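You operate a simulated robot arm through the tools that you are given. There is no shell and no other tool.

Carry out the task below with a simulated two-armed robot. There is one attempt and no reset: what you move stays moved.

Task
Gauge the teal cable sample and leave it in the tightest slot it enters.
Fine: try it in all three slots of the steel gauge block.
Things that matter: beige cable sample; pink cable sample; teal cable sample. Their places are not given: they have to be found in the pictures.

It is judged by the outcome, as a careful person would: the job done as asked, and still so three seconds after it is handed in. It fails if anything else is knocked over, pushed out of place, dropped, spilled or broken.

Robot
Two 7-joint arms with two-finger parallel grippers on one trunk that stands fixed in place. Base frame: the origin is at the foot of the trunk, x ahead of it, y to its left, z up. Units: m, degrees, N and s.
The left shoulder is at [0.07, 0.163, 1.208], the right one opposite. With the tool pointing down near the work surface each hand reaches from about 0.36 to 0.88 m from the base axis, measured 20 degrees to its own side. Payload 3.43 kg a hand.
The tool frame of a hand sits at the grasp point between the pads (the TCP): z along the fingers, y along the line on which they close. The tips reach 0.034 m beyond it. The gripper opens to 0.128 m. The fingers are 0.024 m wide and 0.012 m thick; the gripper's body (0.048 by 0.13 m) begins 0.096 m behind the TCP.
Orientation is told as [roll, pitch, yaw] about the base's x, y, z axes, in that order, counted from this pose: with the fingers straight down and closing along the base's y, the tool's x points along the base's -x, its y along +y and its z along -z.

Tools
- The arms move only by the tool nudge_tool. It takes "left_increments", "right_increments" or both (then of equal length, played together; a hand with none holds still); each is a list of rows, each a list of 3 entries, a list of its own where there are three numbers: the shift along the base's x, y, z in units of 25 mm (1.0 is 25 mm), then the turn, a rotation vector about the base's x, y, z in units of 6 degrees (1.0 is 6 degrees), then the closure in counts, from 0 (fully open) to 255 (shut). In form: [[[tx, ty, tz], [wx, wy, wz], fingers], ...]. A call has 1 to 20 rows; each row shifts and turns the commanded pose from where the row before left it. A call with a number of a shift or a turn outside -1 to 1 is refused whole. A row lasts 0.2 s, in which the tool goes at most 0.05 m and 8.6 degrees; a call with a longer step from one row to the next is refused whole, and so is a gripper value outside its range. A pose out of reach is approached as far as the arm can. The call stops where the force on the tool passes 50 N (or 10 N more than at its start, if that is more) or the arm is blocked; 0.2 s more then pass. The fingers move at their own pace (about 0.153 m/s each) and stop on an object; they squeeze with about 27 N. The grip force told is the motor's: it shows also when the fingers shut on nothing. Time passes only in rows, and 0.2 s behind the last, so rows that do not move let the fingers close. The reply holds the time, the measured pose of the TCP, the force on the tool along the base axes, the opening and the grip force, in the units named above and with some noise, with the torque about the TCP (base axes, N m) and any sound that the robot's microphone picked up.
- Cameras (640 x 400 px; columns grow to the right, rows downward): "scene" is now at [0.1262, -0.0428, 1.4353]; the picture's right is [-0.49, -0.87, 0.00], its down [-0.51, 0.29, -0.81] and it looks along [0.70, -0.40, -0.59] (base axes); focal length 320 px, centre (320, 200). "left" rides on the left gripper at [0.076, 0.011, -0.16] in its tool frame; the picture's right is [-0.15, 0.99, 0.00], its down [-0.88, -0.13, -0.46] and it looks along [-0.45, -0.07, 0.89] (tool axes); focal length 234 px, centre (320, 200). "right" rides on the right gripper at [0.076, -0.011, -0.16] in its tool frame; the picture's right is [0.15, 0.99, 0.00], its down [-0.88, 0.13, -0.46] and it looks along [-0.45, 0.07, 0.89] (tool axes); focal length 234 px, centre (320, 200).
- get_image(camera): a new picture of that camera. The clock stands still meanwhile.
- raise_lower(by): slides the trunk up (or, below 0, down) by that many m; the arms and the scene camera ride with it, the base frame stays. It gives what a move gives, with no picture.
- aim_head(pan, tilt): turns the head with the scene camera to pan (to the left, within 86 degrees either way) and tilt (down, from -29 to 69), counted from straight ahead of the robot. It gives what a move gives.
- locate(camera, pixels): for up to 12 pixels [column, row] of the newest picture of that camera ("zoom" is the newest enlarged one), the place [x, y, z] in the base frame of the surface seen there, good to about 0.003 m. The clock stands still meanwhile.
- enlarge(camera, box): a new picture of the part [left, top, right, bottom] of that camera's present view, enlarged. The clock stands still meanwhile.
- close_job(): hands the job in; it is judged then, once.

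Unless the task says otherwise, let go and move clear before handing in.

The tools are called as name(argument=value, ...) on one line, values as JSON. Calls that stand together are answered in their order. nudge_tool: Moves the arms, as the interface text tells. Its arguments: {"type":"object","properties":{"left_increments":{"type":"array"},"right_increments":{"type":"array"}},"required":[]} The other tools are called the same way: raise_lower (by) moves the trunk up or down; aim_head (pan, tilt) turns the head that bears the scene camera; get_image (camera) takes a picture; locate (camera, pixels) gives the place of the surface under pixels of a picture; enlarge (camera, box) takes an enlarged picture of a part of a camera's view; close_job () hands the job in.

At the start:

```text
clock: 0.0
left_ee_pos: [0.5957, -0.0801, 1.0649]
left_orientation: [0.0, -0.1, 0.0]
left_wrist_force: [0.1, -0.2, -0.5]
left_moment: [0.01, -0.01, 0.0]
left_opening: 0.1281
left_gripper_force: 0.3
right_ee_pos: [0.3357, -0.4733, 1.1314]
right_orientation: [0.0, 0.0, -0.1]
right_wrist_force: [0.4, -0.2, 0.1]
right_moment: [0.07, 0.01, 0.01]
right_opening: 0.1281
right_gripper_force: 0.1
trunk travel left (down, up): [-0.689, 0.251]
head pan, tilt (commanded): [-29.3, 36.1]
```

scene: 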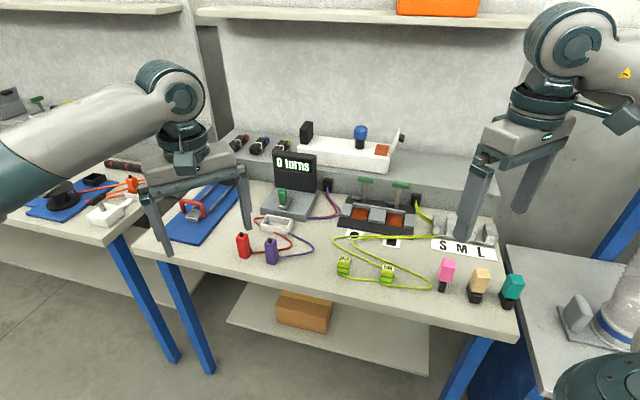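
right: 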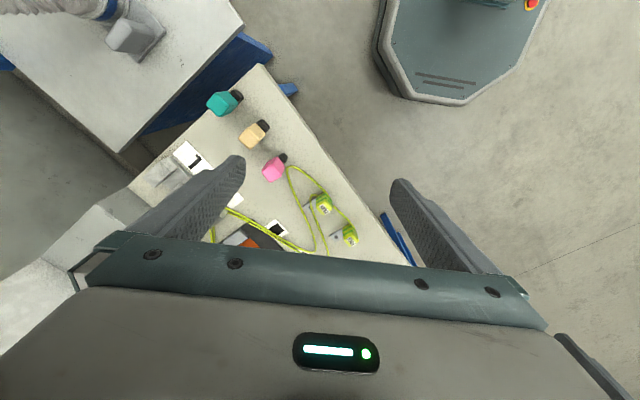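
left: 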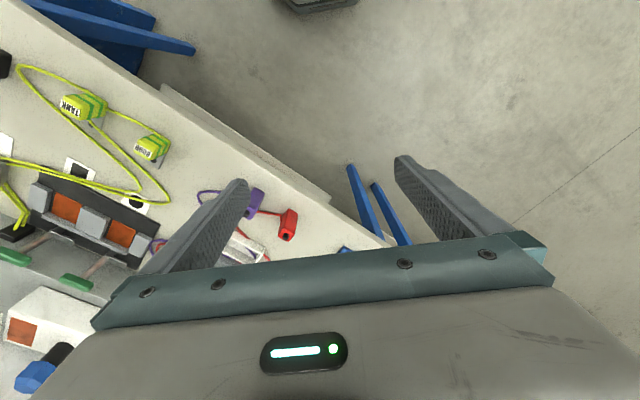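

The scene picture shows the teal sample near (512,288), beige near (480,282), pink near (447,272), and a gauge with S M L label near (465,250). I'll enlarge that part for detail.

enlarge(camera="scene", box=[400, 190, 560, 320])

enlarge(camera="right", box=[120, 60, 360, 260])

```text
3.08 times, centred on (480, 255) of scene
```

zoom: 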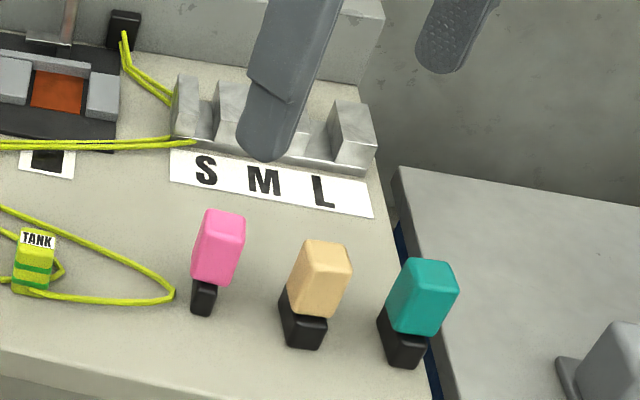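

```text
2.00 times, centred on (240, 160) of right
```

zoom: 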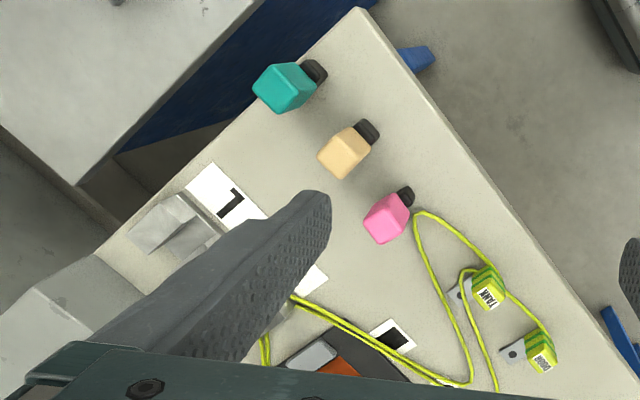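

The samples stand upright: coloured cap on top, black foot below. The right finger hides the gauge at zoom pixel (285,90), so I'll turn the head toward the area and lift the right hand a bit out of the way.

aim_head(pan=-42, tilt=48)

nudge_tool(right_increments=[[[-0.5, -0.5, 1], [0, 0, 0], 0], [[-0.5, -0.5, 1], [0, 0, 0], 0], [[-0.5, -0.5, 1], [0, 0, 0], 0]])

get_image(camera="scene")

```text
clock: 0.8
left_ee_pos: [0.5954, -0.0788, 1.0652]
left_orientation: [0.0, 0.0, 0.1]
left_wrist_force: [0.1, 0.5, -0.1]
left_moment: [0.0, -0.01, 0.01]
left_opening: 0.1279
left_gripper_force: 0.0
right_ee_pos: [0.3368, -0.4749, 1.1307]
right_orientation: [0.1, 0.0, 0.0]
right_wrist_force: [-0.1, 0.0, -0.6]
right_moment: [-0.01, 0.0, 0.03]
right_opening: 0.1281
right_gripper_force: 0.0
trunk travel left (down, up): [-0.689, 0.251]
head pan, tilt (commanded): [-42.0, 48.0]
```

```text
clock: 1.6
left_ee_pos: [0.595, -0.0786, 1.0643]
left_orientation: [0.0, 0.0, 0.0]
left_wrist_force: [0.2, 0.4, -0.5]
left_moment: [0.03, 0.0, -0.01]
left_opening: 0.1279
left_gripper_force: 0.1
right_ee_pos: [0.2956, -0.51, 1.2052]
right_orientation: [0.0, 0.0, 0.0]
right_wrist_force: [-0.8, 0.0, 0.2]
right_moment: [0.03, -0.01, -0.01]
right_opening: 0.1278
right_gripper_force: 0.1
trunk travel left (down, up): [-0.689, 0.251]
head pan, tilt (commanded): [-42.0, 48.0]
```

```text
taken
```

scene: 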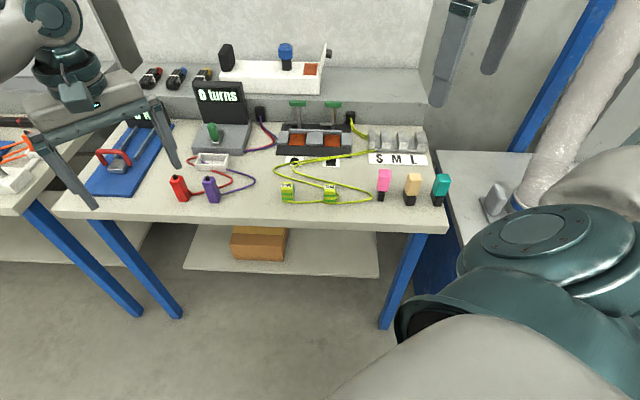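

The gauge is now clear at about (398,140), with S, M, L at (382,158), (394,159), (410,160), and the samples at (383,185), (412,189), (440,190). I'll enlarge and locate.

enlarge(camera="scene", box=[350, 110, 470, 220])

```text
3.64 times, centred on (410, 165) of scene
```

zoom: 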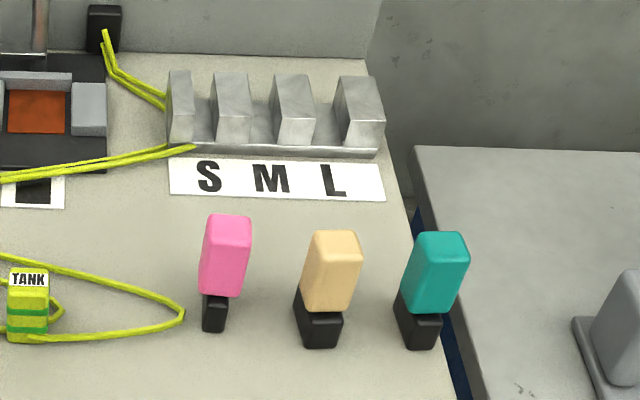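

locate(camera="zoom", pixels=[[180, 72], [232, 74], [294, 78], [357, 80], [203, 125], [262, 128], [325, 132], [190, 145], [377, 156], [180, 140], [228, 145], [292, 144]])

locate(camera="zoom", pixels=[[420, 233], [464, 238], [410, 300], [450, 308], [442, 236], [407, 345], [432, 348], [440, 320], [395, 300], [335, 232], [320, 345], [415, 390]])

```text
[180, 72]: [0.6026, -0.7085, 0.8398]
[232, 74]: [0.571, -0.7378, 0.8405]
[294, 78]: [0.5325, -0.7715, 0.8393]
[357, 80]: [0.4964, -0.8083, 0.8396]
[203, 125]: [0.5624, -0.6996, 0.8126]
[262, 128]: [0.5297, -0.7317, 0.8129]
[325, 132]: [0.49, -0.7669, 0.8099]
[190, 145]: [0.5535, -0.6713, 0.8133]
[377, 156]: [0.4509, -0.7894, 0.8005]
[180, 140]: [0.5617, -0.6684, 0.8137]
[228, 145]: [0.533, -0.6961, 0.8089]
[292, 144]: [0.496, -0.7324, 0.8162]
```

```text
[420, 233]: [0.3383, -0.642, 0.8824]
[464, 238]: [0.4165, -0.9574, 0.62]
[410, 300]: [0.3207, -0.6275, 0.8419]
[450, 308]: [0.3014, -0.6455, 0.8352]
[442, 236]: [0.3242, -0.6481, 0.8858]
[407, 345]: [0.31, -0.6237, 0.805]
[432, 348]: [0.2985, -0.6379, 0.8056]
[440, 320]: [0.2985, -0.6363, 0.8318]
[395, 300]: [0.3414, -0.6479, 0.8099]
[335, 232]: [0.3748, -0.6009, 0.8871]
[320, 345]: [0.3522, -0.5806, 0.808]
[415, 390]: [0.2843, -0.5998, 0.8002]
```

The gauge blocks' tops are at z≈0.84, the slab at about 0.813, and the table at 0.80. The row runs about 43° off x, and the teal sample is near (0.315,-0.64) with its cap top at 0.886. I'll bring the right hand above it, yawed to the gauge, for a closer look.

nudge_tool(right_increments=[[[-0.11, -0.43, -0.6], [0, 0, -0.975], 0], [[-0.11, -0.43, -0.6], [0, 0, -0.975], 0], [[-0.11, -0.43, -0.6], [0, 0, -0.975], 0], [[-0.11, -0.43, -0.6], [0, 0, -0.975], 0], [[-0.11, -0.43, -0.6], [0, 0, -0.975], 0], [[-0.11, -0.43, -0.6], [0, 0, -0.975], 0], [[-0.11, -0.43, -0.6], [0, 0, -0.975], 0], [[-0.11, -0.43, -0.6], [0, 0, -0.975], 0]])

get_image(camera="right")

get_image(camera="scene")

```text
clock: 3.4
left_ee_pos: [0.5958, -0.0791, 1.0643]
left_orientation: [0.0, 0.0, 0.0]
left_wrist_force: [0.1, -0.1, -0.2]
left_moment: [-0.02, -0.01, -0.01]
left_opening: 0.1278
left_gripper_force: 0.0
right_ee_pos: [0.2786, -0.5976, 1.087]
right_orientation: [-0.1, -0.1, -46.9]
right_wrist_force: [0.3, 0.4, 0.5]
right_moment: [0.02, -0.04, -0.03]
right_opening: 0.1279
right_gripper_force: 0.1
trunk travel left (down, up): [-0.689, 0.251]
head pan, tilt (commanded): [-42.0, 48.0]
```

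```text
taken
```

right: 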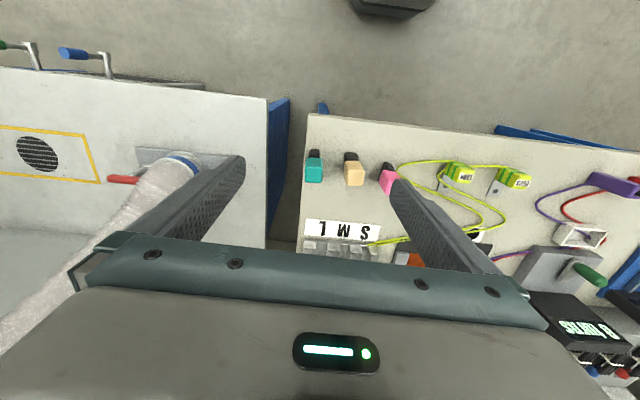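

```text
taken
```

scene: 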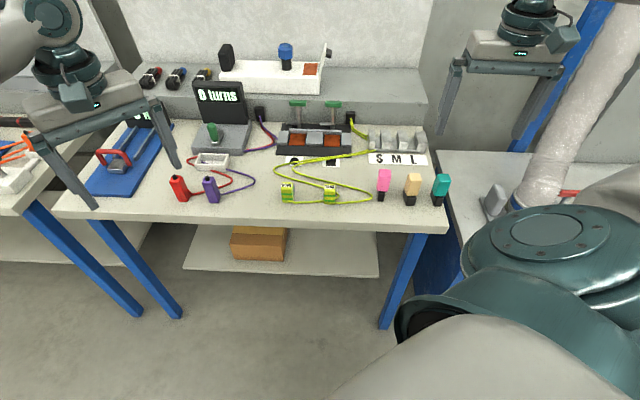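

The right camera's picture is upside down relative to the table: teal is at (314,167), beige (353,170), pink (388,180), and the gauge at (345,245). I'll enlarge it to see the foot sizes and slot widths.

enlarge(camera="right", box=[290, 130, 410, 205])

enlarge(camera="scene", box=[365, 120, 465, 215])

```text
5.33 times, centred on (350, 168) of right
```

zoom: 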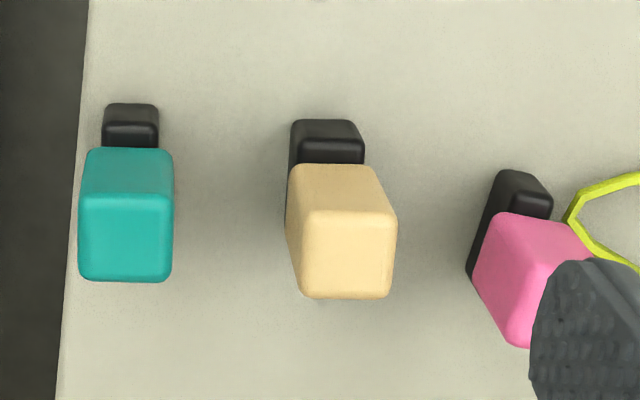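

```text
4.21 times, centred on (415, 168) of scene
```

zoom: 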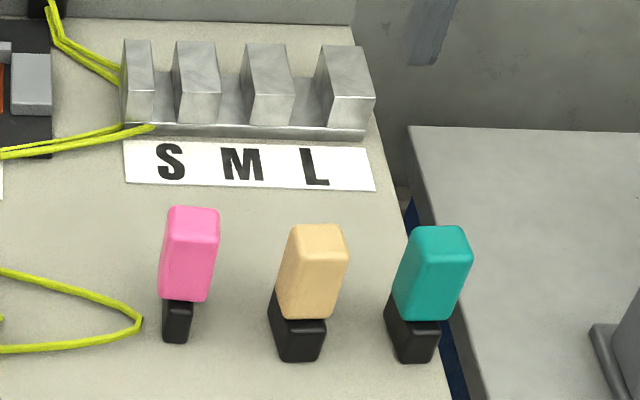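

I can see the feet: teal medium, beige widest, pink narrowest. I'll locate the edges of the teal foot and cap in the scene zoom for size and orientation.

locate(camera="zoom", pixels=[[396, 357], [432, 359], [395, 335], [437, 335], [400, 310], [445, 312], [412, 235], [462, 238], [412, 262], [468, 262], [440, 245], [425, 285]])

enlarge(camera="right", box=[285, 140, 345, 190])

```text
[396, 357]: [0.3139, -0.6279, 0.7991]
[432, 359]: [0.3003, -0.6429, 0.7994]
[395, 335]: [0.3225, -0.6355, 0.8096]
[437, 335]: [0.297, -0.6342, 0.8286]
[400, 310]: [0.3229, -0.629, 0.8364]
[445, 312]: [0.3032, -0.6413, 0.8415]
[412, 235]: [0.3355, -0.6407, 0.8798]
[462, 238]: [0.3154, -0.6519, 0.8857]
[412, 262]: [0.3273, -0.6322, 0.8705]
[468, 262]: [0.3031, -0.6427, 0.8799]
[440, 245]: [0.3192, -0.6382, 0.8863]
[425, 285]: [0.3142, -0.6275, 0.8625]
```

```text
8.00 times, centred on (315, 165) of right
```

zoom: 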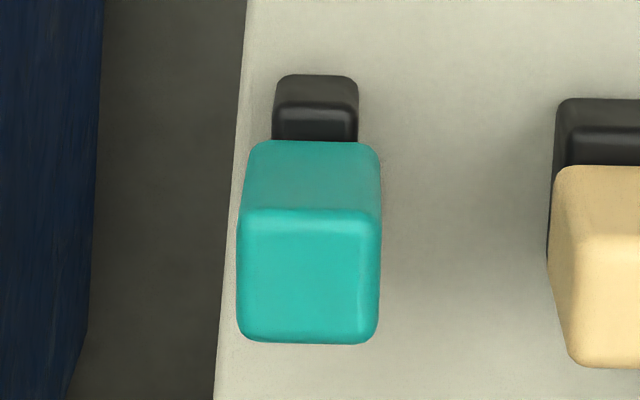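

Teal looks nearly square to the hand; its top face spans (238–382, 212–343) in the zoom. I'll locate its corners and foot.

locate(camera="zoom", pixels=[[245, 225], [374, 225], [245, 335], [372, 335], [310, 280], [280, 95], [352, 95], [280, 130], [352, 130], [316, 80], [255, 150], [370, 150]])

enlarge(camera="right", box=[295, 215, 385, 265])

```text
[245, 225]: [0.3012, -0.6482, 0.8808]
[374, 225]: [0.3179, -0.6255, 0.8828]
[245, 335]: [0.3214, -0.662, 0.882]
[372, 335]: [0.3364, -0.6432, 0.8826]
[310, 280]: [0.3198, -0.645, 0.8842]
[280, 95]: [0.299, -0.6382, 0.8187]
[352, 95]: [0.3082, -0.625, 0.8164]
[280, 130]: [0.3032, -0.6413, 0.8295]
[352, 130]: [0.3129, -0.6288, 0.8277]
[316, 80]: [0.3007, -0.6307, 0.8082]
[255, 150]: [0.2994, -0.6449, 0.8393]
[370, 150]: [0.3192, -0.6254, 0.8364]
```

```text
7.11 times, centred on (340, 240) of right
```

zoom: 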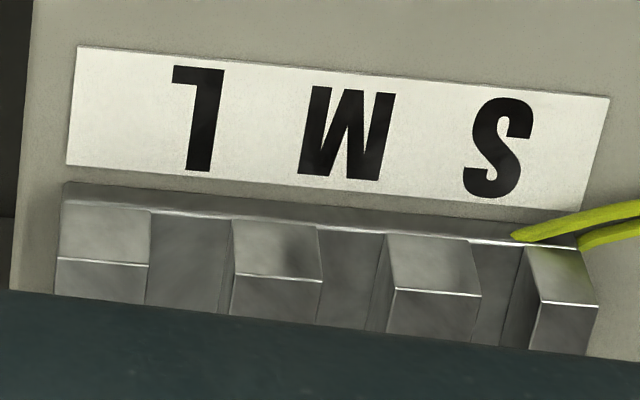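

The gauge is clear in this zoom: block front top edges run along (58,258), (148,265), (237,275), (322,281), (393,289), (480,296), (540,300) and (597,306). I'll locate these for the row angle and slot positions.

locate(camera="zoom", pixels=[[64, 264], [143, 270], [243, 280], [316, 286], [399, 294], [474, 300], [545, 307], [591, 312], [190, 240], [352, 260], [507, 270], [300, 225]])

locate(camera="zoom", pixels=[[62, 184], [580, 245], [515, 236], [560, 230], [620, 208], [600, 240], [75, 50], [608, 98], [105, 235], [275, 255], [430, 268], [555, 270]])

```text
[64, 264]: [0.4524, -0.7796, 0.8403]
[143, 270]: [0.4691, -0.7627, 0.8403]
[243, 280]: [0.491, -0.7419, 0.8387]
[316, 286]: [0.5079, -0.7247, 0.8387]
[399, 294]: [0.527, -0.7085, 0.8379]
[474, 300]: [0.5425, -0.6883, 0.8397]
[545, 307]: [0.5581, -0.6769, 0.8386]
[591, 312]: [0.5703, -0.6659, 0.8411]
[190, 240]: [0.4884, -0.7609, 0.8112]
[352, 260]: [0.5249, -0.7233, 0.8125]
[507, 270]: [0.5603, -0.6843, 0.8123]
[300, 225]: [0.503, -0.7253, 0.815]
```

```text
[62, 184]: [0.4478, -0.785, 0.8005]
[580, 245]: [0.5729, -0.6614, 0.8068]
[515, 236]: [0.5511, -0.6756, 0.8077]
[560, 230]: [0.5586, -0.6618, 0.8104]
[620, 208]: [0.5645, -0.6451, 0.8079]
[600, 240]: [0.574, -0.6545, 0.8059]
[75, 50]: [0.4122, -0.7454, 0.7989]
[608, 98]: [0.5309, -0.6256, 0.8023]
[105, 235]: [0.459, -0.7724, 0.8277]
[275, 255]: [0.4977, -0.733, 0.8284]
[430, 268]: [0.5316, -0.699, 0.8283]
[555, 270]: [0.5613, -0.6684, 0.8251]
```

The gauge row lies at about 44–45°, with the slot centres 47–52 mm apart. Widths come out at about L 27, M 21 and S 16 mm, while the teal foot is about 18–20 mm. I'll move above teal with the fingers part-closed to clear beige, and look closer.

nudge_tool(right_increments=[[[0.325, -0.377, -0.6], [0, 0, 0.287], 143], [[0.325, -0.377, -0.6], [0, 0, 0.287], 143], [[0.325, -0.377, -0.7], [0, 0, 0.287], 143], [[0.325, -0.377, -0.7], [0, 0, 0.287], 143], [[0.325, -0.377, -0.7], [0, 0, 0.287], 143]])

get_image(camera="right")

get_image(camera="scene")

```text
clock: 4.5
left_ee_pos: [0.5965, -0.0793, 1.065]
left_orientation: [0.0, 0.0, 0.1]
left_wrist_force: [0.1, 0.0, 0.5]
left_moment: [0.01, -0.01, 0.0]
left_opening: 0.1279
left_gripper_force: 0.1
right_ee_pos: [0.3172, -0.6472, 1.0037]
right_orientation: [0.0, -0.1, -38.2]
right_wrist_force: [-0.5, 0.1, -0.6]
right_moment: [0.01, 0.04, -0.01]
right_opening: 0.0562
right_gripper_force: 0.0
trunk travel left (down, up): [-0.689, 0.251]
head pan, tilt (commanded): [-42.0, 48.0]
```

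```text
taken
```

right: 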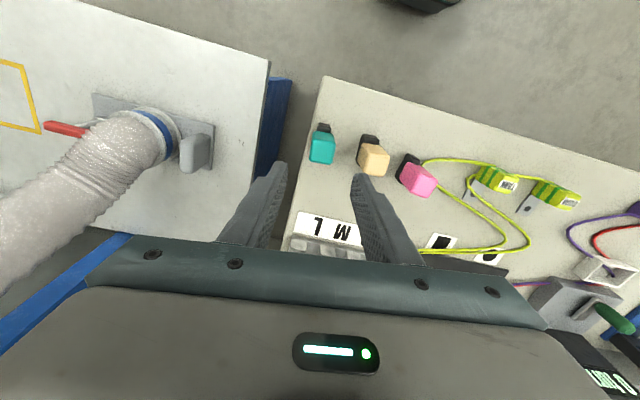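

```text
taken
```

scene: 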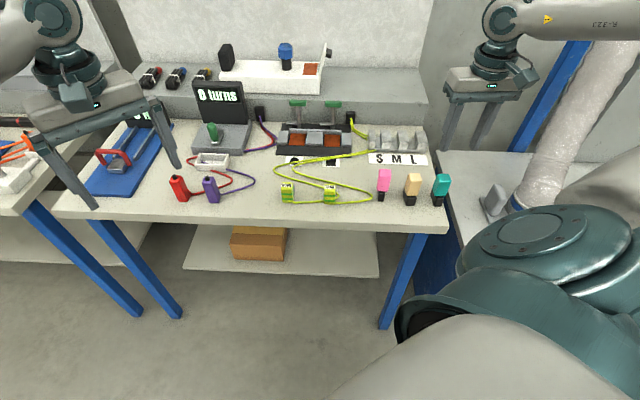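

The teal cap in the right camera is near (322,147). A point under the TCP at that height should land near (320,150), so I'm almost right above it. I'll enlarge to fine-tune position and yaw.

enlarge(camera="right", box=[290, 110, 354, 174])

```text
6.25 times, centred on (322, 142) of right
```

zoom: 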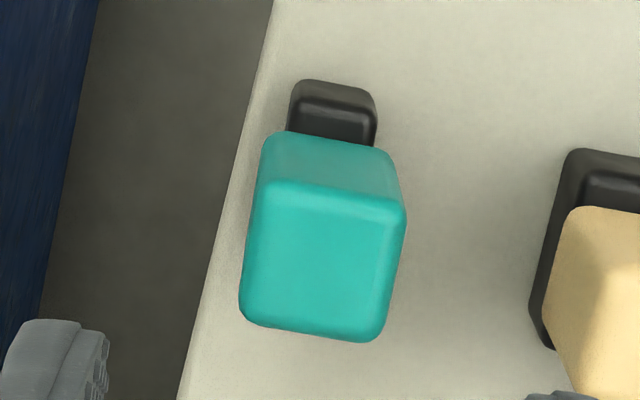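

The cap's top-face centre falls at original pixel (322,152) against a predicted (320,150), so teal is at about (0.320,-0.6455) with its width direction at about 51°. I'll narrow the opening a little more, correct, and descend over the cap, stopping partway for a check.

nudge_tool(right_increments=[[[0.128, 0.068, -0.4], [0, 0, -0.05], 159], [[0, 0, -0.8], [0, 0, 0], 159], [[0, 0, -0.8], [0, 0, 0], 159], [[0, 0, -0.6], [0, 0, 0], 159]])

get_image(camera="right")

enlarge(camera="scene", box=[380, 90, 520, 215])

```text
clock: 5.5
left_ee_pos: [0.5969, -0.0801, 1.0648]
left_orientation: [0.0, 0.1, 0.0]
left_wrist_force: [-0.4, 0.2, 0.6]
left_moment: [0.0, 0.01, -0.04]
left_opening: 0.1281
left_gripper_force: 0.1
right_ee_pos: [0.3192, -0.6438, 0.9391]
right_orientation: [0.0, -0.1, -38.4]
right_wrist_force: [-1.0, 0.3, -0.8]
right_moment: [0.01, -0.02, -0.02]
right_opening: 0.0479
right_gripper_force: 0.1
trunk travel left (down, up): [-0.689, 0.251]
head pan, tilt (commanded): [-42.0, 48.0]
```

```text
taken
```

right: 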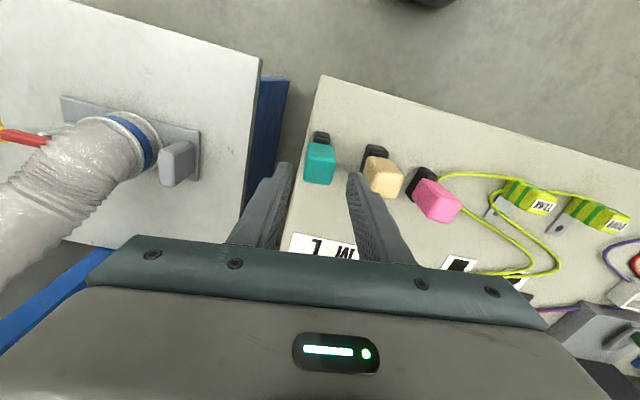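

```text
3.20 times, centred on (450, 152) of scene
```

zoom: 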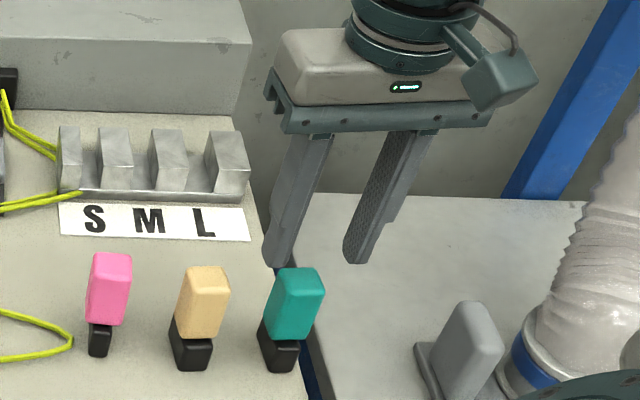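

The fingers straddle the cap: in the right camera the tips' inner edges are near columns 291 and 348, with the cap centred near 319. I'll enlarge once more to confirm before descending.

enlarge(camera="right", box=[270, 125, 370, 195])

```text
5.71 times, centred on (320, 160) of right
```

zoom: 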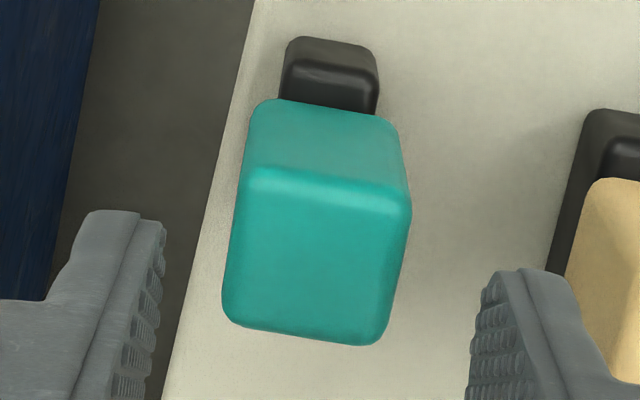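

Finger line and cap edges are parallel within a few degrees, and both fingers clear the cap and beige. I'll descend to the grasp height.

nudge_tool(right_increments=[[[0, 0, -0.63], [0, 0, 0], 159], [[0, 0, -0.63], [0, 0, 0], 159], [[0, 0, -0.63], [0, 0, 0], 159], [[0, 0, -0.6], [0, 0, 0], 159], [[0, 0, 0], [0, 0, 0], 159]])

enlarge(camera="scene", box=[380, 120, 500, 215])

enlarge(camera="right", box=[250, 120, 390, 210])

```text
clock: 6.8
left_ee_pos: [0.5956, -0.0788, 1.0638]
left_orientation: [0.0, 0.0, 0.0]
left_wrist_force: [-0.5, 0.1, -0.1]
left_moment: [-0.03, -0.01, 0.04]
left_opening: 0.1282
left_gripper_force: 0.1
right_ee_pos: [0.3187, -0.6433, 0.878]
right_orientation: [0.0, 0.0, -38.6]
right_wrist_force: [-0.6, 0.1, -0.2]
right_moment: [0.0, -0.05, 0.01]
right_opening: 0.0481
right_gripper_force: 0.1
trunk travel left (down, up): [-0.689, 0.251]
head pan, tilt (commanded): [-42.0, 48.0]
```

```text
4.21 times, centred on (440, 168) of scene
```

zoom: 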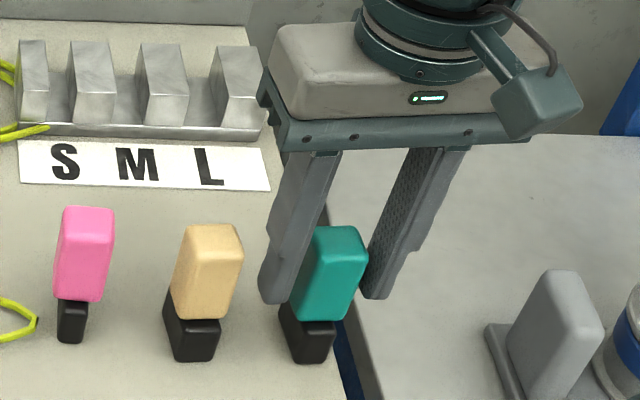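

```text
4.44 times, centred on (320, 165) of right
```

zoom: 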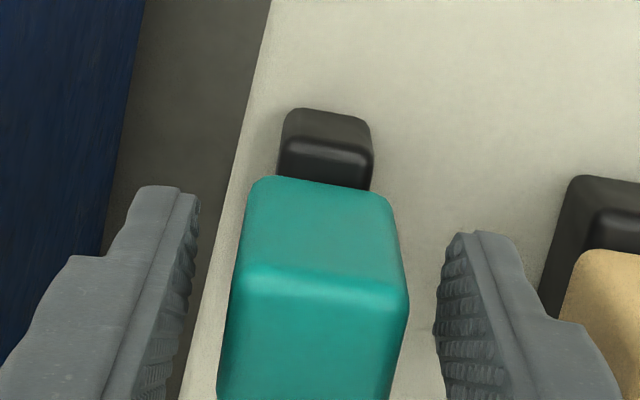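

Both fingers straddle the cap, centred on it, tips just above its lower edge. I'll close the grip.

nudge_tool(right_increments=[[[0, 0, 0], [0, 0, 0], 200], [[0, 0, 0], [0, 0, 0], 255], [[0, 0, 0], [0, 0, 0], 255], [[0, 0, 0], [0, 0, 0], 255]])

enlarge(camera="right", box=[250, 120, 390, 210])

```text
clock: 7.8
left_ee_pos: [0.5959, -0.0799, 1.0637]
left_orientation: [0.0, 0.0, 0.1]
left_wrist_force: [-0.1, 0.2, -1.7]
left_moment: [0.02, -0.01, 0.01]
left_opening: 0.1278
left_gripper_force: 0.0
right_ee_pos: [0.3181, -0.6421, 0.8781]
right_orientation: [0.0, -0.1, -38.5]
right_wrist_force: [-0.5, 0.4, 0.5]
right_moment: [0.01, 0.03, 0.0]
right_opening: 0.0291
right_gripper_force: 27.2
trunk travel left (down, up): [-0.689, 0.251]
head pan, tilt (commanded): [-42.0, 48.0]
```

```text
4.44 times, centred on (320, 165) of right
```

zoom: 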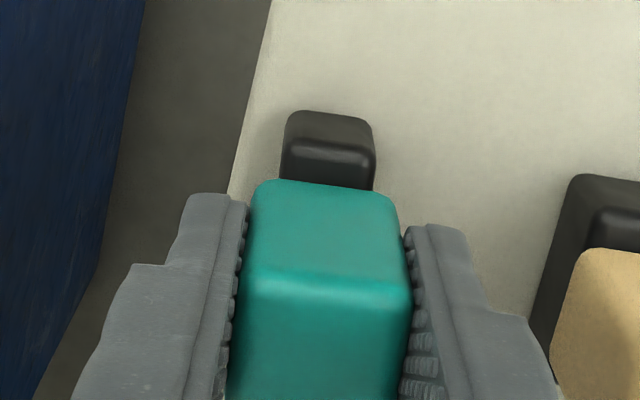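

The grip holds at 29 mm and 27 N, with the cap square to the pads. I'll lift 10 cm, check it's held, then carry toward the gauge.

nudge_tool(right_increments=[[[0, 0, 0.5], [0, 0, 0], 255], [[0, 0, 1], [0, 0, 0], 255], [[0, 0, 1], [0, 0, 0], 255], [[0, 0, 1], [0, 0, 0], 255], [[0, 0, 0.5], [0, 0, 0], 255]])

enlarge(camera="scene", box=[360, 80, 500, 215])

```text
clock: 8.9
left_ee_pos: [0.5955, -0.0794, 1.0635]
left_orientation: [-0.1, 0.0, 0.0]
left_wrist_force: [-0.2, -0.2, 0.1]
left_moment: [0.02, -0.01, 0.0]
left_opening: 0.128
left_gripper_force: 0.1
right_ee_pos: [0.3185, -0.6447, 0.977]
right_orientation: [0.0, -0.1, -38.6]
right_wrist_force: [0.1, 0.0, 0.0]
right_moment: [0.03, 0.03, 0.02]
right_opening: 0.0292
right_gripper_force: 26.9
trunk travel left (down, up): [-0.689, 0.251]
head pan, tilt (commanded): [-42.0, 48.0]
```

```text
2.96 times, centred on (430, 148) of scene
```

zoom: 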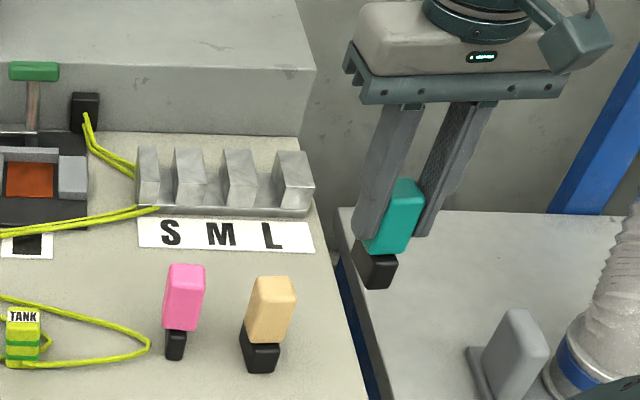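

The sample is held and lifted cleanly. Before carrying it, I'll locate the ledge behind the gauge and the block tops once more for clearances.

locate(camera="zoom", pixels=[[200, 68], [295, 66], [200, 130], [200, 55], [148, 150], [187, 152], [237, 153], [291, 155], [283, 152], [303, 153], [140, 208], [305, 214]])

```text
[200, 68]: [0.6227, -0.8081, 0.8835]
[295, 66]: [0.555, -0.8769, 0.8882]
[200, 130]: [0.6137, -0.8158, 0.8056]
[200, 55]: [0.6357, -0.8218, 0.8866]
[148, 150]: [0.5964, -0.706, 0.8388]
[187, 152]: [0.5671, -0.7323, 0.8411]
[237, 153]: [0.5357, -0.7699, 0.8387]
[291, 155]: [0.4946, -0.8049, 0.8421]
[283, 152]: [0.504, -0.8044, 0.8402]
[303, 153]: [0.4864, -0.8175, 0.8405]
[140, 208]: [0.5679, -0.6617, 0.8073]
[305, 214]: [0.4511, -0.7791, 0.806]
```

The ledge is at p≈1.01 and 0.886 high, clear of the gripper body. I'll carry the sample to above the L slot, near (0.498,-0.771), turning to the gauge's yaw.

nudge_tool(right_increments=[[[0.798, -0.564, 0], [0, 0, -0.126], 255], [[0.798, -0.564, 0], [0, 0, -0.126], 255], [[0.798, -0.564, 0], [0, 0, -0.126], 255], [[0.798, -0.564, 0], [0, 0, -0.126], 255], [[0.798, -0.564, 0], [0, 0, -0.126], 255], [[0.798, -0.564, 0], [0, 0, -0.126], 255], [[0.798, -0.564, 0], [0, 0, -0.126], 255], [[0.798, -0.564, 0], [0, 0, -0.126], 255], [[0.798, -0.564, 0], [0, 0, -0.126], 255], [[0, 0, 0], [0, 0, 0], 255]])

get_image(camera="right")

enlarge(camera="scene", box=[350, 70, 470, 180])

```text
clock: 11.2
left_ee_pos: [0.5954, -0.0803, 1.0654]
left_orientation: [0.1, -0.1, 0.0]
left_wrist_force: [-0.1, -0.2, -0.3]
left_moment: [-0.02, -0.01, 0.0]
left_opening: 0.1281
left_gripper_force: 0.1
right_ee_pos: [0.5007, -0.7696, 0.9785]
right_orientation: [0.0, 0.0, -45.2]
right_wrist_force: [-0.3, -0.3, -0.3]
right_moment: [-0.04, -0.01, 0.01]
right_opening: 0.0292
right_gripper_force: 27.0
trunk travel left (down, up): [-0.689, 0.251]
head pan, tilt (commanded): [-42.0, 48.0]
```

```text
taken
```

right: 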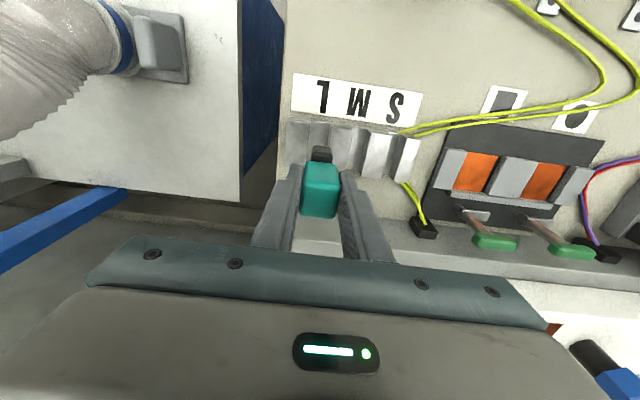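

```text
3.64 times, centred on (410, 125) of scene
```

zoom: 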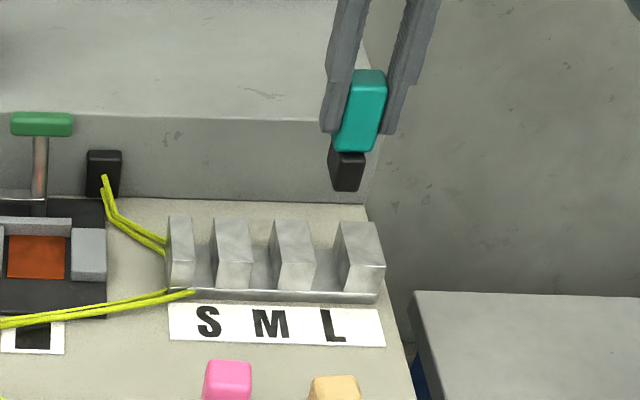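

The sample hangs above the L area; in the right camera its foot is at (321,153) with the L slot behind it. I'll enlarge to compare the foot with the slot.

enlarge(camera="right", box=[275, 110, 435, 210])

```text
4.00 times, centred on (355, 160) of right
```

zoom: 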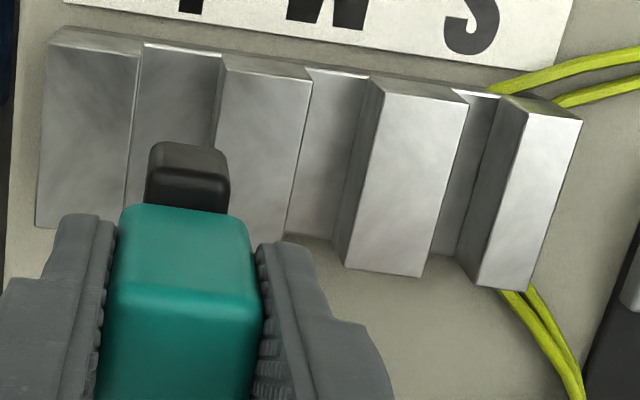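

The view shows the slots well: by my projection the foot sits about 2 mm to the S side of L's centre. I'll enlarge the gauge edges further to fix yaw and slot centres relative to the hand.

enlarge(camera="right", box=[340, 120, 430, 176])

enlarge(camera="right", box=[280, 110, 370, 166])

```text
7.11 times, centred on (385, 148) of right
```

zoom: 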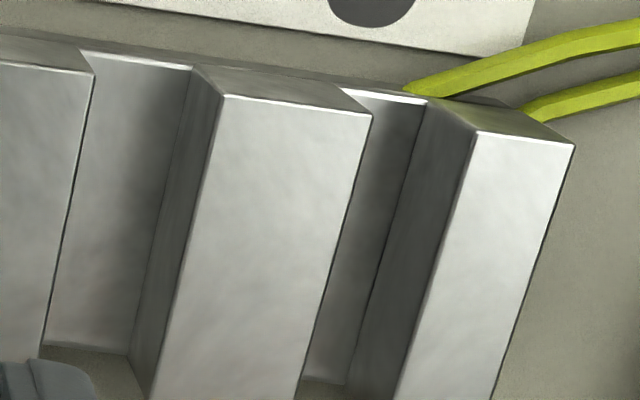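

```text
7.11 times, centred on (325, 138) of right
```

zoom: 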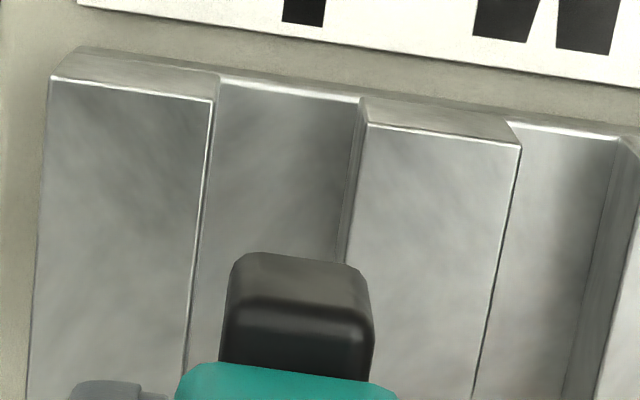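

Projecting the block corners gives the gauge row at 45.2° (I'm 0.4° off). Slot centres along the tool's y are L −2.5 mm, M +49.7 mm and S +97.9 mm. I'll shift onto L, trim the yaw and come down to just above the blocks.

nudge_tool(right_increments=[[[-0.071, -0.071, -0.4], [0, 0, 0.067], 255], [[0, 0, -0.6], [0, 0, 0], 255], [[0, 0, -0.6], [0, 0, 0], 255], [[0, 0, -0.5], [0, 0, 0], 255], [[0, 0, 0], [0, 0, 0], 255]])

enlarge(camera="right", box=[270, 110, 390, 185])

enlarge(camera="scene", box=[360, 90, 460, 180])

```text
clock: 12.3
left_ee_pos: [0.5946, -0.0783, 1.0646]
left_orientation: [-0.1, 0.0, 0.1]
left_wrist_force: [-0.6, 0.5, 0.3]
left_moment: [-0.01, 0.01, 0.03]
left_opening: 0.128
left_gripper_force: 0.1
right_ee_pos: [0.4984, -0.7728, 0.9252]
right_orientation: [0.0, 0.0, -45.0]
right_wrist_force: [0.9, 0.1, -0.1]
right_moment: [0.01, -0.04, 0.02]
right_opening: 0.0293
right_gripper_force: 27.1
trunk travel left (down, up): [-0.689, 0.251]
head pan, tilt (commanded): [-42.0, 48.0]
```

```text
5.33 times, centred on (330, 148) of right
```

zoom: 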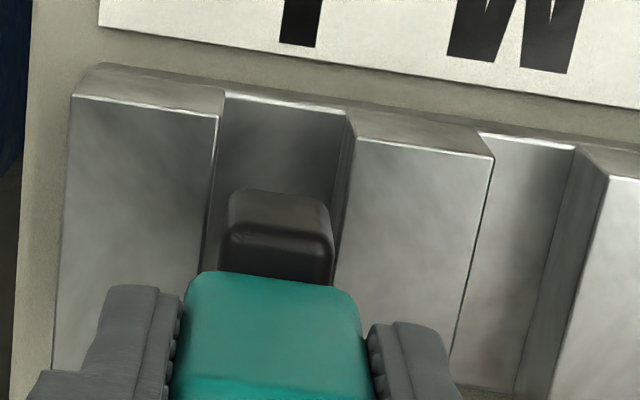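

```text
4.44 times, centred on (410, 135) of scene
```

zoom: 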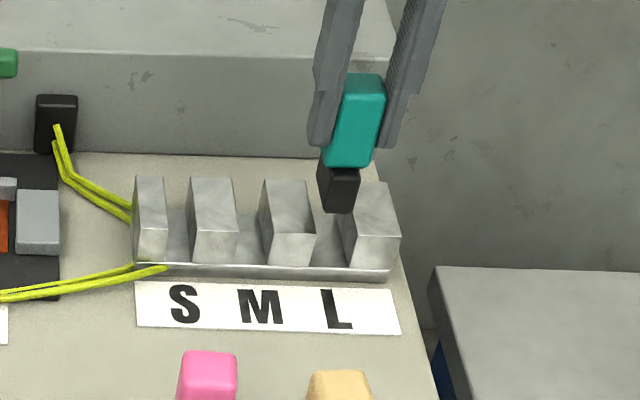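

The foot is centred over the L slot (foot 228–332, slot 213–347 in the zoom). I'll lower it in gently.

nudge_tool(right_increments=[[[0, 0, -0.3], [0, 0, 0], 255], [[0, 0, -0.3], [0, 0, 0], 255], [[0, 0, -0.3], [0, 0, 0], 255], [[0, 0, -0.2], [0, 0, 0], 255], [[0, 0, 0], [0, 0, 0], 255]])

enlarge(camera="scene", box=[360, 90, 460, 180])

enlarge(camera="right", box=[270, 110, 390, 185])

```text
clock: 13.6
left_ee_pos: [0.5966, -0.0793, 1.0643]
left_orientation: [0.0, -0.1, 0.0]
left_wrist_force: [-0.2, -0.5, -0.3]
left_moment: [0.03, 0.0, 0.01]
left_opening: 0.1279
left_gripper_force: 0.0
right_ee_pos: [0.4986, -0.7727, 0.8975]
right_orientation: [0.0, 0.1, -45.1]
right_wrist_force: [0.3, -0.1, -0.7]
right_moment: [0.0, -0.05, -0.01]
right_opening: 0.0293
right_gripper_force: 26.8
trunk travel left (down, up): [-0.689, 0.251]
head pan, tilt (commanded): [-42.0, 48.0]
```

```text
4.44 times, centred on (410, 135) of scene
```

zoom: 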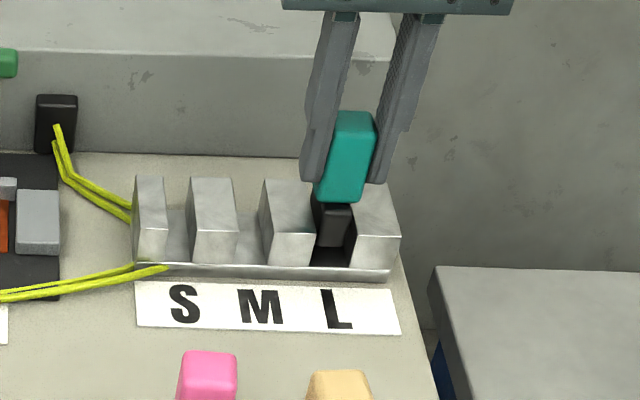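

```text
5.33 times, centred on (330, 148) of right
```

zoom: 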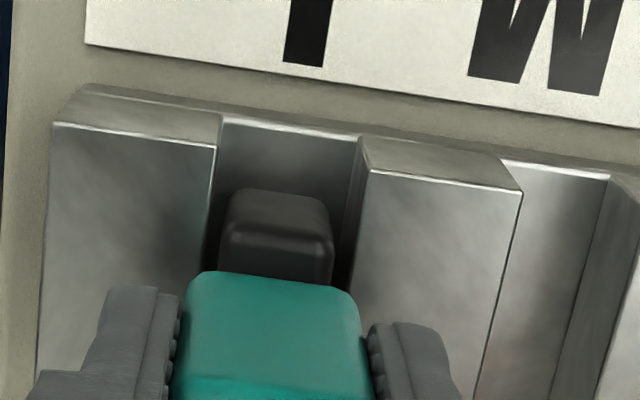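

The foot has entered L freely with side clearance and no force. I'll ease down to touch the floor, which also gives the seated height.

nudge_tool(right_increments=[[[0, 0, -0.1], [0, 0, 0], 255], [[0, 0, -0.06], [0, 0, 0], 255], [[0, 0, 0], [0, 0, 0], 255]])

```text
clock: 14.3
left_ee_pos: [0.5965, -0.0794, 1.0648]
left_orientation: [0.0, 0.0, 0.0]
left_wrist_force: [0.8, -0.5, -0.1]
left_moment: [-0.01, 0.0, 0.03]
left_opening: 0.1279
left_gripper_force: 0.0
right_ee_pos: [0.4985, -0.7729, 0.8947]
right_orientation: [0.0, 0.1, -45.0]
right_wrist_force: [0.2, 0.1, -1.0]
right_moment: [-0.01, 0.0, 0.03]
right_opening: 0.0294
right_gripper_force: 26.9
trunk travel left (down, up): [-0.689, 0.251]
head pan, tilt (commanded): [-42.0, 48.0]
```

No contact yet at z=0.8947; I'll go down a little further in small steps.

nudge_tool(right_increments=[[[0, 0, -0.06], [0, 0, 0], 255], [[0, 0, -0.04], [0, 0, 0], 255], [[0, 0, 0], [0, 0, 0], 255]])

```text
clock: 15.2
left_ee_pos: [0.596, -0.0795, 1.0636]
left_orientation: [0.0, 0.0, -0.1]
left_wrist_force: [-0.1, 0.1, 0.3]
left_moment: [0.03, 0.01, -0.03]
left_opening: 0.128
left_gripper_force: 0.0
right_ee_pos: [0.4976, -0.7727, 0.8904]
right_orientation: [0.0, 0.0, -45.0]
right_wrist_force: [0.3, 0.8, -1.2]
right_moment: [0.0, -0.02, -0.01]
right_opening: 0.0291
right_gripper_force: 27.0
trunk travel left (down, up): [-0.689, 0.251]
head pan, tilt (commanded): [-42.0, 48.0]
```

nudge_tool(right_increments=[[[0, 0, -0.04], [0, 0, 0], 255], [[0, 0, -0.04], [0, 0, 0], 255], [[0, 0, 0], [0, 0, 0], 255]])

enlarge(camera="scene", box=[360, 90, 460, 180])

```text
clock: 15.9
left_ee_pos: [0.596, -0.0798, 1.0649]
left_orientation: [0.0, 0.1, 0.0]
left_wrist_force: [1.3, 0.7, -0.4]
left_moment: [0.0, -0.02, -0.01]
left_opening: 0.1279
left_gripper_force: 0.1
right_ee_pos: [0.4987, -0.7728, 0.8907]
right_orientation: [0.0, 0.0, -45.1]
right_wrist_force: [0.4, -1.1, 2.7]
right_moment: [-0.03, 0.05, 0.03]
right_opening: 0.0294
right_gripper_force: 27.0
trunk travel left (down, up): [-0.689, 0.251]
head pan, tilt (commanded): [-42.0, 48.0]
```

```text
4.44 times, centred on (410, 135) of scene
```

zoom: 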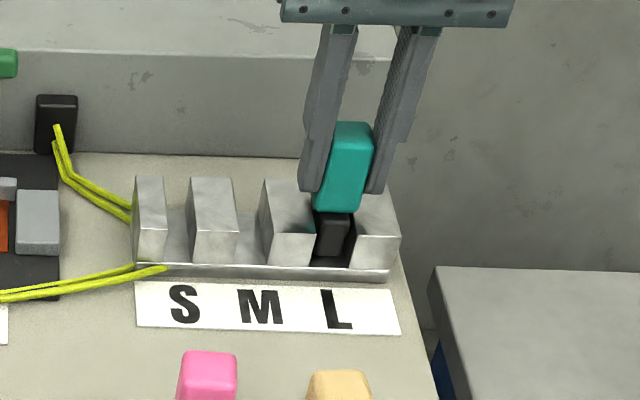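

A 2.7 N upward contact shows the foot is on L's floor at TCP z≈0.8905, so teal enters L. I'll lift out and move over S for the next try.

nudge_tool(right_increments=[[[0, 0, 0.4], [0, 0, 0], 255], [[0, 0, 0.6], [0, 0, 0], 255], [[0, 0, 0.6], [0, 0, 0], 255], [[0, 0, 0.4], [0, 0, 0], 255], [[0, 0, 0], [0, 0, 0], 255], [[0.708, 0.711, 0], [0, 0, 0], 255], [[0.708, 0.711, 0], [0, 0, 0], 255], [[0.708, 0.711, 0], [0, 0, 0], 255], [[0.708, 0.711, 0], [0, 0, 0], 255], [[0, 0, 0], [0, 0, 0], 255]])

enlarge(camera="right", box=[270, 110, 390, 185])

enlarge(camera="scene", box=[340, 90, 440, 180])

```text
clock: 18.1
left_ee_pos: [0.5951, -0.0796, 1.0647]
left_orientation: [0.0, 0.0, 0.0]
left_wrist_force: [0.3, -0.5, 0.4]
left_moment: [0.0, -0.04, 0.0]
left_opening: 0.1282
left_gripper_force: 0.1
right_ee_pos: [0.5672, -0.7016, 0.9392]
right_orientation: [0.0, 0.0, -45.1]
right_wrist_force: [0.1, -0.2, -1.3]
right_moment: [0.0, -0.03, 0.01]
right_opening: 0.0294
right_gripper_force: 27.2
trunk travel left (down, up): [-0.689, 0.251]
head pan, tilt (commanded): [-42.0, 48.0]
```

```text
5.33 times, centred on (330, 148) of right
```

zoom: 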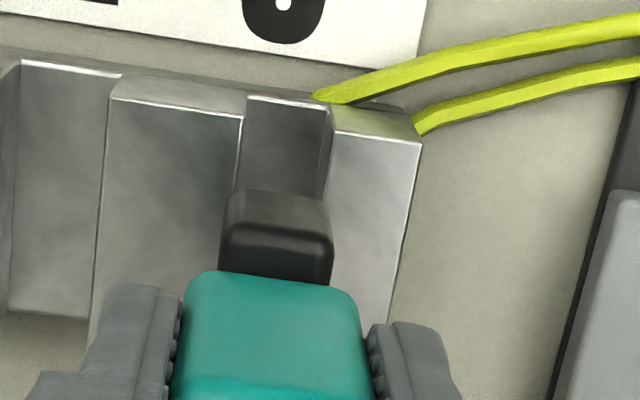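

```text
4.44 times, centred on (390, 135) of scene
```

zoom: 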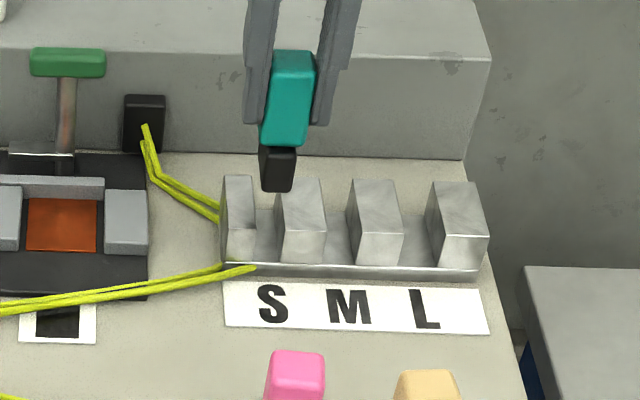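

S measures about 18.8 mm against a foot of about 20 mm, and it's centred to within 0.6 mm with yaw aligned. I'll trim 0.5 mm, descend to just above the block tops, and then press gently.

nudge_tool(right_increments=[[[0.014, 0.014, -0.36], [0, 0, 0], 255], [[0, 0, -0.36], [0, 0, 0], 255], [[0, 0, 0], [0, 0, 0], 255]])

nudge_tool(right_increments=[[[0, 0, -0.06], [0, 0, 0], 255], [[0, 0, -0.06], [0, 0, 0], 255], [[0, 0, 0], [0, 0, 0], 255]])

```text
clock: 18.9
left_ee_pos: [0.5966, -0.0783, 1.0655]
left_orientation: [0.0, 0.1, 0.0]
left_wrist_force: [0.4, 0.4, 0.0]
left_moment: [0.0, 0.01, 0.03]
left_opening: 0.1281
left_gripper_force: 0.0
right_ee_pos: [0.5683, -0.6998, 0.9196]
right_orientation: [0.0, 0.1, -45.0]
right_wrist_force: [0.0, 0.0, -0.6]
right_moment: [-0.05, 0.02, -0.02]
right_opening: 0.0293
right_gripper_force: 26.4
trunk travel left (down, up): [-0.689, 0.251]
head pan, tilt (commanded): [-42.0, 48.0]
```

```text
clock: 19.8
left_ee_pos: [0.5952, -0.0793, 1.0641]
left_orientation: [0.1, -0.1, -0.1]
left_wrist_force: [0.4, -0.5, 0.4]
left_moment: [-0.01, 0.0, 0.01]
left_opening: 0.1279
left_gripper_force: 0.1
right_ee_pos: [0.5673, -0.6996, 0.9173]
right_orientation: [0.0, 0.0, -45.0]
right_wrist_force: [-0.7, -2.1, 5.9]
right_moment: [-0.04, 0.03, 0.02]
right_opening: 0.0293
right_gripper_force: 27.1
trunk travel left (down, up): [-0.689, 0.251]
head pan, tilt (commanded): [-42.0, 48.0]
```

Contact of 5.9 N at TCP z=0.917, exactly the block-top level (27 mm above the seated height). I'll look to confirm the foot is bridging S evenly.

enlarge(camera="right", box=[280, 115, 370, 171])

enlarge(camera="scene", box=[350, 100, 430, 170])

```text
7.11 times, centred on (325, 143) of right
```

zoom: 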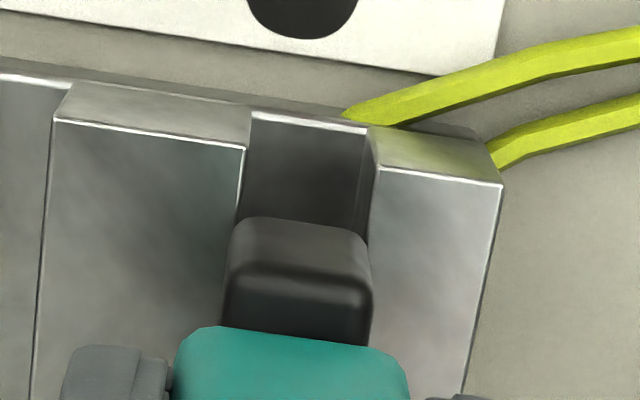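

```text
5.71 times, centred on (390, 135) of scene
```

zoom: 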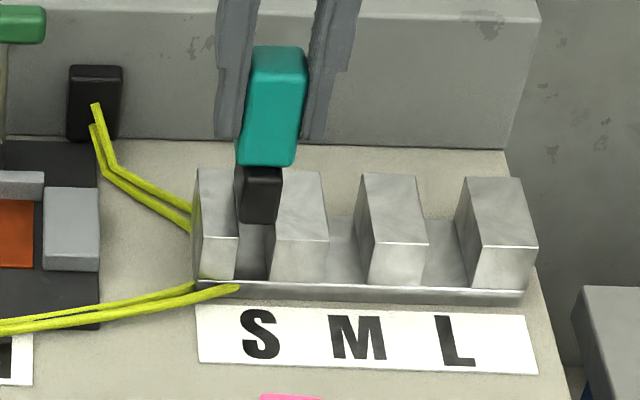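

At the same plane the foot spans 229–370 px against a slot of 237–367 px, so it's wider than S. I'll make one more fair try, shifted 0.4 mm to dead centre, pressing gently.

nudge_tool(right_increments=[[[0, 0, 0.12], [0, 0, 0], 255], [[0.012, 0.012, 0], [0, 0, 0], 255], [[0, 0, -0.06], [0, 0, 0], 255], [[0, 0, -0.06], [0, 0, 0], 255], [[0, 0, -0.05], [0, 0, 0], 255], [[0, 0, 0], [0, 0, 0], 255]])

enlarge(camera="right", box=[280, 115, 370, 171])

```text
clock: 21.1
left_ee_pos: [0.5953, -0.0777, 1.0647]
left_orientation: [0.0, 0.0, 0.0]
left_wrist_force: [0.2, 1.0, 0.1]
left_moment: [0.02, 0.0, -0.04]
left_opening: 0.1281
left_gripper_force: 0.2
right_ee_pos: [0.5687, -0.7008, 0.9173]
right_orientation: [0.1, -0.3, -44.9]
right_wrist_force: [3.3, -2.2, 13.4]
right_moment: [-0.07, -0.07, -0.02]
right_opening: 0.0292
right_gripper_force: 27.3
trunk travel left (down, up): [-0.689, 0.251]
head pan, tilt (commanded): [-42.0, 48.0]
```

```text
7.11 times, centred on (325, 143) of right
```

zoom: 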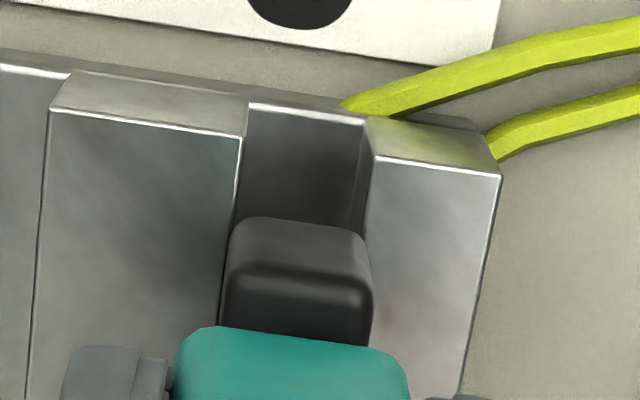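

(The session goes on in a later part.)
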